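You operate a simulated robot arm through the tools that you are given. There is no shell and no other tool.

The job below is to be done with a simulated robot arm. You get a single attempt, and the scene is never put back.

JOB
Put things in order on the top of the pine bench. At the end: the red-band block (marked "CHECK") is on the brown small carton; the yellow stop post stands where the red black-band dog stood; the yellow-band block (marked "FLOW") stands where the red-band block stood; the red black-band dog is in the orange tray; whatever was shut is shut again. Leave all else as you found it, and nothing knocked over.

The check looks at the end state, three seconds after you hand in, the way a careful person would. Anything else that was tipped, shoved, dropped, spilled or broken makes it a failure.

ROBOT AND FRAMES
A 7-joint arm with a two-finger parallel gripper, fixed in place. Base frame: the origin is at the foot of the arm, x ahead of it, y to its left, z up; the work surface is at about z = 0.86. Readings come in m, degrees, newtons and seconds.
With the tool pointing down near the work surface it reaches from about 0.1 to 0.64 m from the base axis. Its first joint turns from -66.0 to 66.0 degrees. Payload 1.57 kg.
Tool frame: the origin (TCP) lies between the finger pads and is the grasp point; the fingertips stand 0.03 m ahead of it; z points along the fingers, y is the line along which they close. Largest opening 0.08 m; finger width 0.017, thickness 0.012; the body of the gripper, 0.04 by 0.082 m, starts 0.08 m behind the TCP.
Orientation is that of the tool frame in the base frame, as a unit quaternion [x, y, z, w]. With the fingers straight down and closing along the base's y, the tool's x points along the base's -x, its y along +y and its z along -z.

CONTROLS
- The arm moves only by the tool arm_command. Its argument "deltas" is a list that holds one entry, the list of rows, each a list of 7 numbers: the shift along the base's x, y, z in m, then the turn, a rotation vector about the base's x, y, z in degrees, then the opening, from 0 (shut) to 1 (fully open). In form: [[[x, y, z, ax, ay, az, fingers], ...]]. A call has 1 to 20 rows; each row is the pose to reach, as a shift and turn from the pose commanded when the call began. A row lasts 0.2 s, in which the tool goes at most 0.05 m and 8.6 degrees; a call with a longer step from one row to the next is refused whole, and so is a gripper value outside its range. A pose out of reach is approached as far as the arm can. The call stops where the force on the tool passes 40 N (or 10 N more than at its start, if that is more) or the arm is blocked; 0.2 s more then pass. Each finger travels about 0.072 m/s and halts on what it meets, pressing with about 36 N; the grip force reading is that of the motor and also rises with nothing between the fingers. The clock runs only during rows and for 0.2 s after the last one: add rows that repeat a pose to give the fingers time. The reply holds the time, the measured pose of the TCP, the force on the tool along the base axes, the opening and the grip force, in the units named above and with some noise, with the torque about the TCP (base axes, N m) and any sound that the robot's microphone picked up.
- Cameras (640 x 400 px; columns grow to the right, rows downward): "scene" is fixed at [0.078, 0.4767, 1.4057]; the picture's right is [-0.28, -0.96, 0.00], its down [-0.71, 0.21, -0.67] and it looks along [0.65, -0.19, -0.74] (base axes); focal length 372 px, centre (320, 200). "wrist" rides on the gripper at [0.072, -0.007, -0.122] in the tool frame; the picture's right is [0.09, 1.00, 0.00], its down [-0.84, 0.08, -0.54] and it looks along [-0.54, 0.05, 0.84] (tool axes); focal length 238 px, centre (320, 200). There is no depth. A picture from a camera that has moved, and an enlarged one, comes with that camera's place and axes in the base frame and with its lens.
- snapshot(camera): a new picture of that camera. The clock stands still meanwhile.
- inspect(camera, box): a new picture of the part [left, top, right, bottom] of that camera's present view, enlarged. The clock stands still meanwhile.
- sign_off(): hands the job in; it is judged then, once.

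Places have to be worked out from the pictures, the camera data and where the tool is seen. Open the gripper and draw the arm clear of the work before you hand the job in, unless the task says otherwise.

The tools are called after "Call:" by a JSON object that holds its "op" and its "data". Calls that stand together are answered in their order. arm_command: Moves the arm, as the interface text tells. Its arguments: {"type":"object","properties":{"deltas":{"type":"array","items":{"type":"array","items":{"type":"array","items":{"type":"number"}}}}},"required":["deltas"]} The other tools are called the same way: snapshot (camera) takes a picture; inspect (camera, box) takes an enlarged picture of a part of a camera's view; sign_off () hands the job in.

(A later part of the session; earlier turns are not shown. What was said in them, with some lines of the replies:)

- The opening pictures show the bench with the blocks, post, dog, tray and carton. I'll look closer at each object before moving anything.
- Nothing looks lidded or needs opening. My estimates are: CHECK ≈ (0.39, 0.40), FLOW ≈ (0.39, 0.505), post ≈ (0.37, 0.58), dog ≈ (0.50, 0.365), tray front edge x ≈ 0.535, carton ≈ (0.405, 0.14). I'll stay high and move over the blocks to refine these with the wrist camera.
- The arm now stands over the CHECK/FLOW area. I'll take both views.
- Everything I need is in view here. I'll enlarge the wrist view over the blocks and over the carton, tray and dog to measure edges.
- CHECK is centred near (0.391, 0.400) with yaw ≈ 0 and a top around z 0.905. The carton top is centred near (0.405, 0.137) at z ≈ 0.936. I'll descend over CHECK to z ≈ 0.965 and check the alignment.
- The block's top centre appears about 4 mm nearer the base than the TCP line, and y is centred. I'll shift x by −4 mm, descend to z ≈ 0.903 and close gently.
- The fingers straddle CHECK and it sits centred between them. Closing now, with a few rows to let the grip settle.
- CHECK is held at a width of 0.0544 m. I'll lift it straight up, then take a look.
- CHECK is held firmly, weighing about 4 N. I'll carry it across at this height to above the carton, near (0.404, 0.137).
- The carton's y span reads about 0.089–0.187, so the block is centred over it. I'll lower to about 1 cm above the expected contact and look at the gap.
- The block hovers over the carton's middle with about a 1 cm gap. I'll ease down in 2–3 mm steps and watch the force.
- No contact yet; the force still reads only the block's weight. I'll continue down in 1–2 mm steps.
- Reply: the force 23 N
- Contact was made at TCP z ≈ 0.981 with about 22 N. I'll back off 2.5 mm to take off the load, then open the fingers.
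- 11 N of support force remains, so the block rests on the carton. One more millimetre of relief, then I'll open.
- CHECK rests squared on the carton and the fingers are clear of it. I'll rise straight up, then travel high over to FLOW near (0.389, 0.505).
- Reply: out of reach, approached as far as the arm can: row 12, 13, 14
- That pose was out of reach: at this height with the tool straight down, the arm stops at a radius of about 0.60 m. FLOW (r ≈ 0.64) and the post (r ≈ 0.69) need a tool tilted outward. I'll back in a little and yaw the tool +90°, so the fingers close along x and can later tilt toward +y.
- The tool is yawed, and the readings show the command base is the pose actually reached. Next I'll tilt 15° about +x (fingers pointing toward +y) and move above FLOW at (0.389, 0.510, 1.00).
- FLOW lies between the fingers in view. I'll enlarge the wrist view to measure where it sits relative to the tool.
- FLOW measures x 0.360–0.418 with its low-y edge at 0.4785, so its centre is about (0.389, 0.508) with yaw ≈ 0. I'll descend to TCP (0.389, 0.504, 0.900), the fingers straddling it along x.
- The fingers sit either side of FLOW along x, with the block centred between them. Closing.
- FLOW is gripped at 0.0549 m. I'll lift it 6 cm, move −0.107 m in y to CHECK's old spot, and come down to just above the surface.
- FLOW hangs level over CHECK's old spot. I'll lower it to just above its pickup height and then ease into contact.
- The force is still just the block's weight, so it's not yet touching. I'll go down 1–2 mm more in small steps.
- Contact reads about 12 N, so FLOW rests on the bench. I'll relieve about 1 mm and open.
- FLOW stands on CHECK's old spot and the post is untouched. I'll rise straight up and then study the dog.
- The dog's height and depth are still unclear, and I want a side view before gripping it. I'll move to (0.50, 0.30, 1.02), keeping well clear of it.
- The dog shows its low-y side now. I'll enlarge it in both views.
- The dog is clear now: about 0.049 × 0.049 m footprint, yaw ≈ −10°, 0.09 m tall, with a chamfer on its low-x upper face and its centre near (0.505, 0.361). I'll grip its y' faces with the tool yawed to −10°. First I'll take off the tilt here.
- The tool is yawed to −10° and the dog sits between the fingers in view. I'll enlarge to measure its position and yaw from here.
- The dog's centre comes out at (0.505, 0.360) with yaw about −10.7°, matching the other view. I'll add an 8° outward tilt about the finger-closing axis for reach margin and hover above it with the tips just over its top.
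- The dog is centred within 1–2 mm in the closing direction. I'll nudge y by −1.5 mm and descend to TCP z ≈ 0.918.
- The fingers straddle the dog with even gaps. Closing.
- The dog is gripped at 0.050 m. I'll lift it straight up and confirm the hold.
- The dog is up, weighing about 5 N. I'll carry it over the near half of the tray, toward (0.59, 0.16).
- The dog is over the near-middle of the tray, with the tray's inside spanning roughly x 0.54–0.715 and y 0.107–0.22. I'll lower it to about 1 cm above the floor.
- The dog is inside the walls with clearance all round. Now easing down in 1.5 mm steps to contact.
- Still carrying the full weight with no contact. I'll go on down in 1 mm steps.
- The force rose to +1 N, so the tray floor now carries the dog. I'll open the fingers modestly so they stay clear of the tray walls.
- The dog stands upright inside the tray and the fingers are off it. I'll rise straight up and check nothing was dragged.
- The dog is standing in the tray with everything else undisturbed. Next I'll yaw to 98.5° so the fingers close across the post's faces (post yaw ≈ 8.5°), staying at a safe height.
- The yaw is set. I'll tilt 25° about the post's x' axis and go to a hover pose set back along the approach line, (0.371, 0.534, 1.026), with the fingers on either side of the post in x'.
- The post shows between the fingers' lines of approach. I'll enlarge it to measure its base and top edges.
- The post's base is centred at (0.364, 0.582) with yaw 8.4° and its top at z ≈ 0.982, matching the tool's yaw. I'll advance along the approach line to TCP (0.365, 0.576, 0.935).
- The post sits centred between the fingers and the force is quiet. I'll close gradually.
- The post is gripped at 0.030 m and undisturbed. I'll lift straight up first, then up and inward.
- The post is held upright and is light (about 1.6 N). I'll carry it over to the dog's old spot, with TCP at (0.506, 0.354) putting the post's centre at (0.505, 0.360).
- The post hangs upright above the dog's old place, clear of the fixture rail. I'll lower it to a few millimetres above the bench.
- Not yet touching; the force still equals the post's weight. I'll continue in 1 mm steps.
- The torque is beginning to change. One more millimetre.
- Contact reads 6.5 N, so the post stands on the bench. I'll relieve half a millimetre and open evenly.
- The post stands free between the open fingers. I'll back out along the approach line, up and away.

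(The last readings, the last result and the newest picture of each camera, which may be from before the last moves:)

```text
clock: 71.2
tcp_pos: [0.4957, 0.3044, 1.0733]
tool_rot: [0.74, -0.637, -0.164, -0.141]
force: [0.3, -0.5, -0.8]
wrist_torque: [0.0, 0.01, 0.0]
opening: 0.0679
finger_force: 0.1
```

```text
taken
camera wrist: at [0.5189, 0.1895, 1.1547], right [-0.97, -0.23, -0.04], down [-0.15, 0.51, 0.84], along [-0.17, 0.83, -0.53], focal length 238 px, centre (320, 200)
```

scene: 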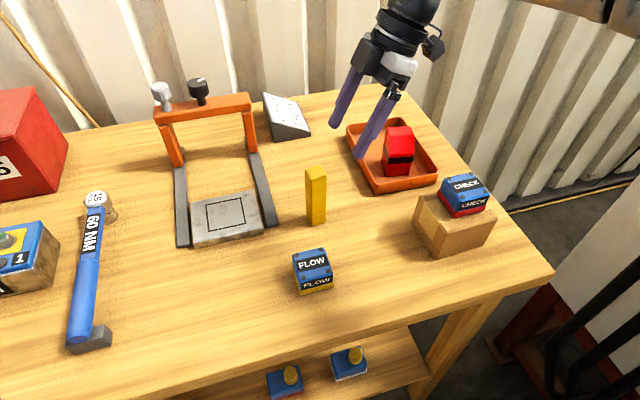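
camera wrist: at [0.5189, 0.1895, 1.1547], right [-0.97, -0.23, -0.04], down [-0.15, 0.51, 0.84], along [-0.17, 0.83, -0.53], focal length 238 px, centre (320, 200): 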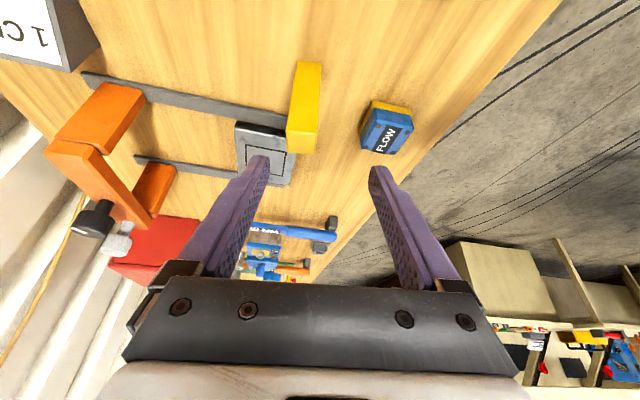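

All four pieces look placed. I'll compare FLOW's place against the initial picture with the same enlargement, and check the carton and tray once more.

Call:
{"op": "inspect", "data": {"camera": "scene", "box": [160, 220, 340, 340]}}

Call:
{"op": "inspect", "data": {"camera": "scene", "box": [340, 100, 520, 270]}}

Call:
{"op": "inspect", "data": {"camera": "scene", "box": [270, 150, 370, 250]}}

Call:
{"op": "inspect", "data": {"camera": "scene", "box": [0, 60, 200, 370]}}

```text
3.33 times, centred on (250, 280) of scene
camera zoom: at [0.078, 0.4767, 1.4057], right [-0.28, -0.96, 0.0], down [-0.71, 0.21, -0.67], along [0.65, -0.19, -0.74], focal length 1240 px, centre (553, -67)
```

zoom: 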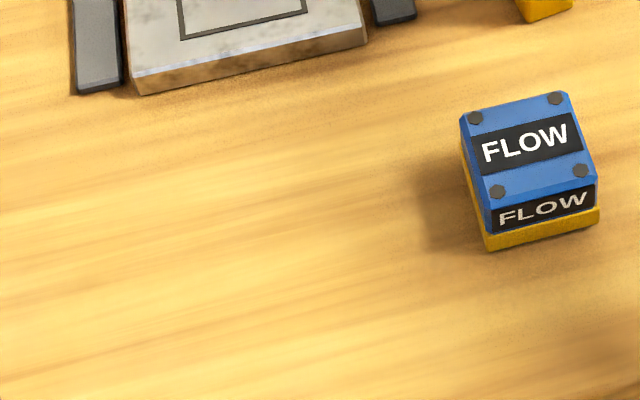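

```text
2.35 times, centred on (430, 185) of scene
camera zoom: at [0.078, 0.4767, 1.4057], right [-0.28, -0.96, 0.0], down [-0.71, 0.21, -0.67], along [0.65, -0.19, -0.74], focal length 875 px, centre (61, 235)
```

zoom: 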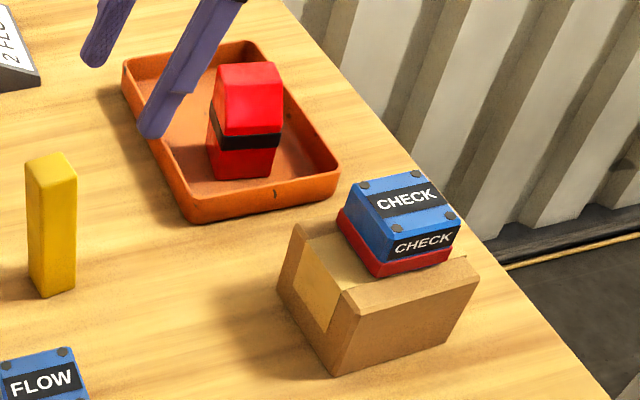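

```text
4.00 times, centred on (320, 200) of scene
camera zoom: at [0.078, 0.4767, 1.4057], right [-0.28, -0.96, 0.0], down [-0.71, 0.21, -0.67], along [0.65, -0.19, -0.74], focal length 1488 px, centre (320, 200)
```

zoom: 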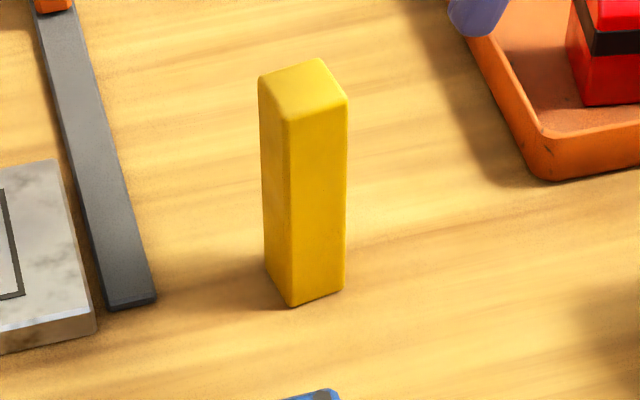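

```text
1.29 times, centred on (100, 215) of scene
camera zoom: at [0.078, 0.4767, 1.4057], right [-0.28, -0.96, 0.0], down [-0.71, 0.21, -0.67], along [0.65, -0.19, -0.74], focal length 480 px, centre (604, 181)
```

zoom: 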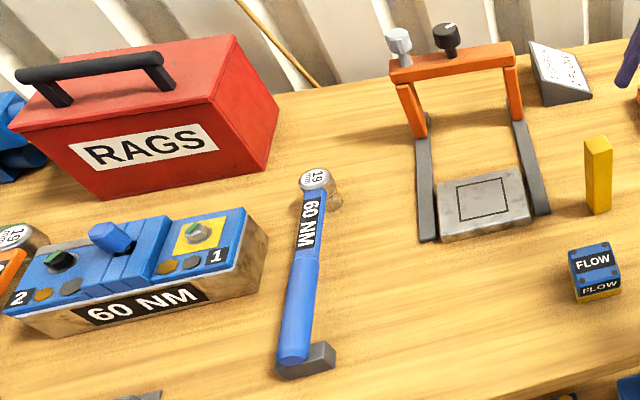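

FLOW is within about 2–3 mm of where CHECK stood, the post is centred on the dog's old spot, and the carton, tray, fixture and tools haven't moved. I'll take the tilt off, open fully and draw back to the high start area.

Call:
{"op": "arm_command", "data": {"deltas": [[[0, 0, 0.02, -5, -0.75, 0, 0.85], [-0.02, 0, 0.04, -11, -1.65, 0, 0.9], [-0.05, -0.01, 0.06, -18, -2.7, 0, 1], [-0.08, -0.02, 0.065, -24.73, -3.7, 0, 1], [-0.12, -0.035, 0.065, -24.73, -3.7, 0, 1], [-0.16, -0.05, 0.065, -24.73, -3.7, 0, 1], [-0.2, -0.065, 0.065, -24.73, -3.7, 0, 1], [-0.205, -0.07, 0.065, -24.73, -3.7, 0, 1], [-0.205, -0.07, 0.065, -24.73, -3.7, 0, 1]]]}}

Call:
{"op": "snapshot", "data": {"camera": "scene"}}

Call:
{"op": "snapshot", "data": {"camera": "wrist"}}

```text
clock: 73.2
tcp_pos: [0.2902, 0.2342, 1.1381]
tool_rot: [0.757, -0.653, -0.001, 0.0]
force: [0.7, -0.1, 0.7]
wrist_torque: [0.0, 0.03, -0.02]
opening: 0.0796
finger_force: 0.1
```

```text
taken
```

scene: 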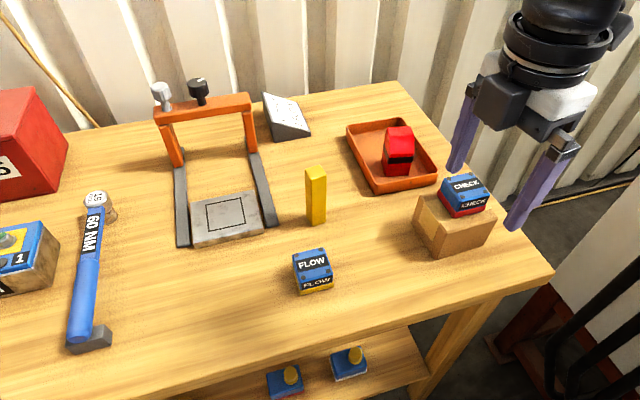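

```text
taken
camera wrist: at [0.3064, 0.1634, 1.2611], right [-0.97, -0.24, 0.0], down [-0.2, 0.82, 0.54], along [-0.13, 0.53, -0.84], focal length 238 px, centre (320, 200)
```

wrist: 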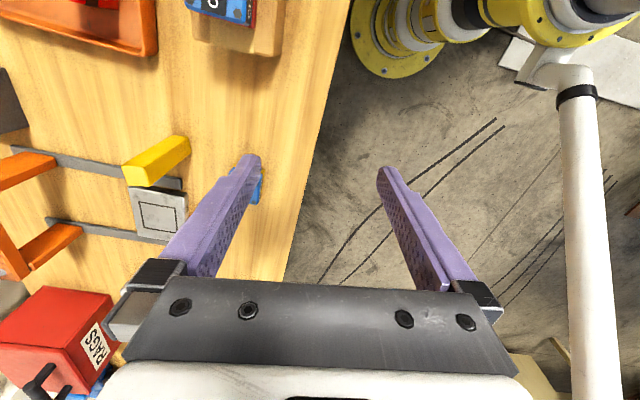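

The final picture shows CHECK on the carton, FLOW on CHECK's old spot, the post on the dog's old spot and the dog upright in the tray. Everything else is as it was, and the arm is clear with the gripper open, so I'm handing in the job.

Call:
{"op": "sign_off", "data": {}}

```text
The job is handed in.
```

The job is done and handed in; I haven't seen the check's verdict. The last pictures before hand-in show:

- **Red-band block (CHECK):** it rests on top of the brown carton, roughly centred.
- **Yellow-band block (FLOW):** it stands where CHECK stood, within about 2–3 mm by comparison with the opening picture.
- **Red black-band dog:** it stands upright inside the orange tray, clear of the walls.
- **Yellow stop post:** it stands upright where the dog stood.

Nothing needed opening, so there was nothing to shut again. No other item looked moved or tipped. The arm finished near its start position with the gripper open.
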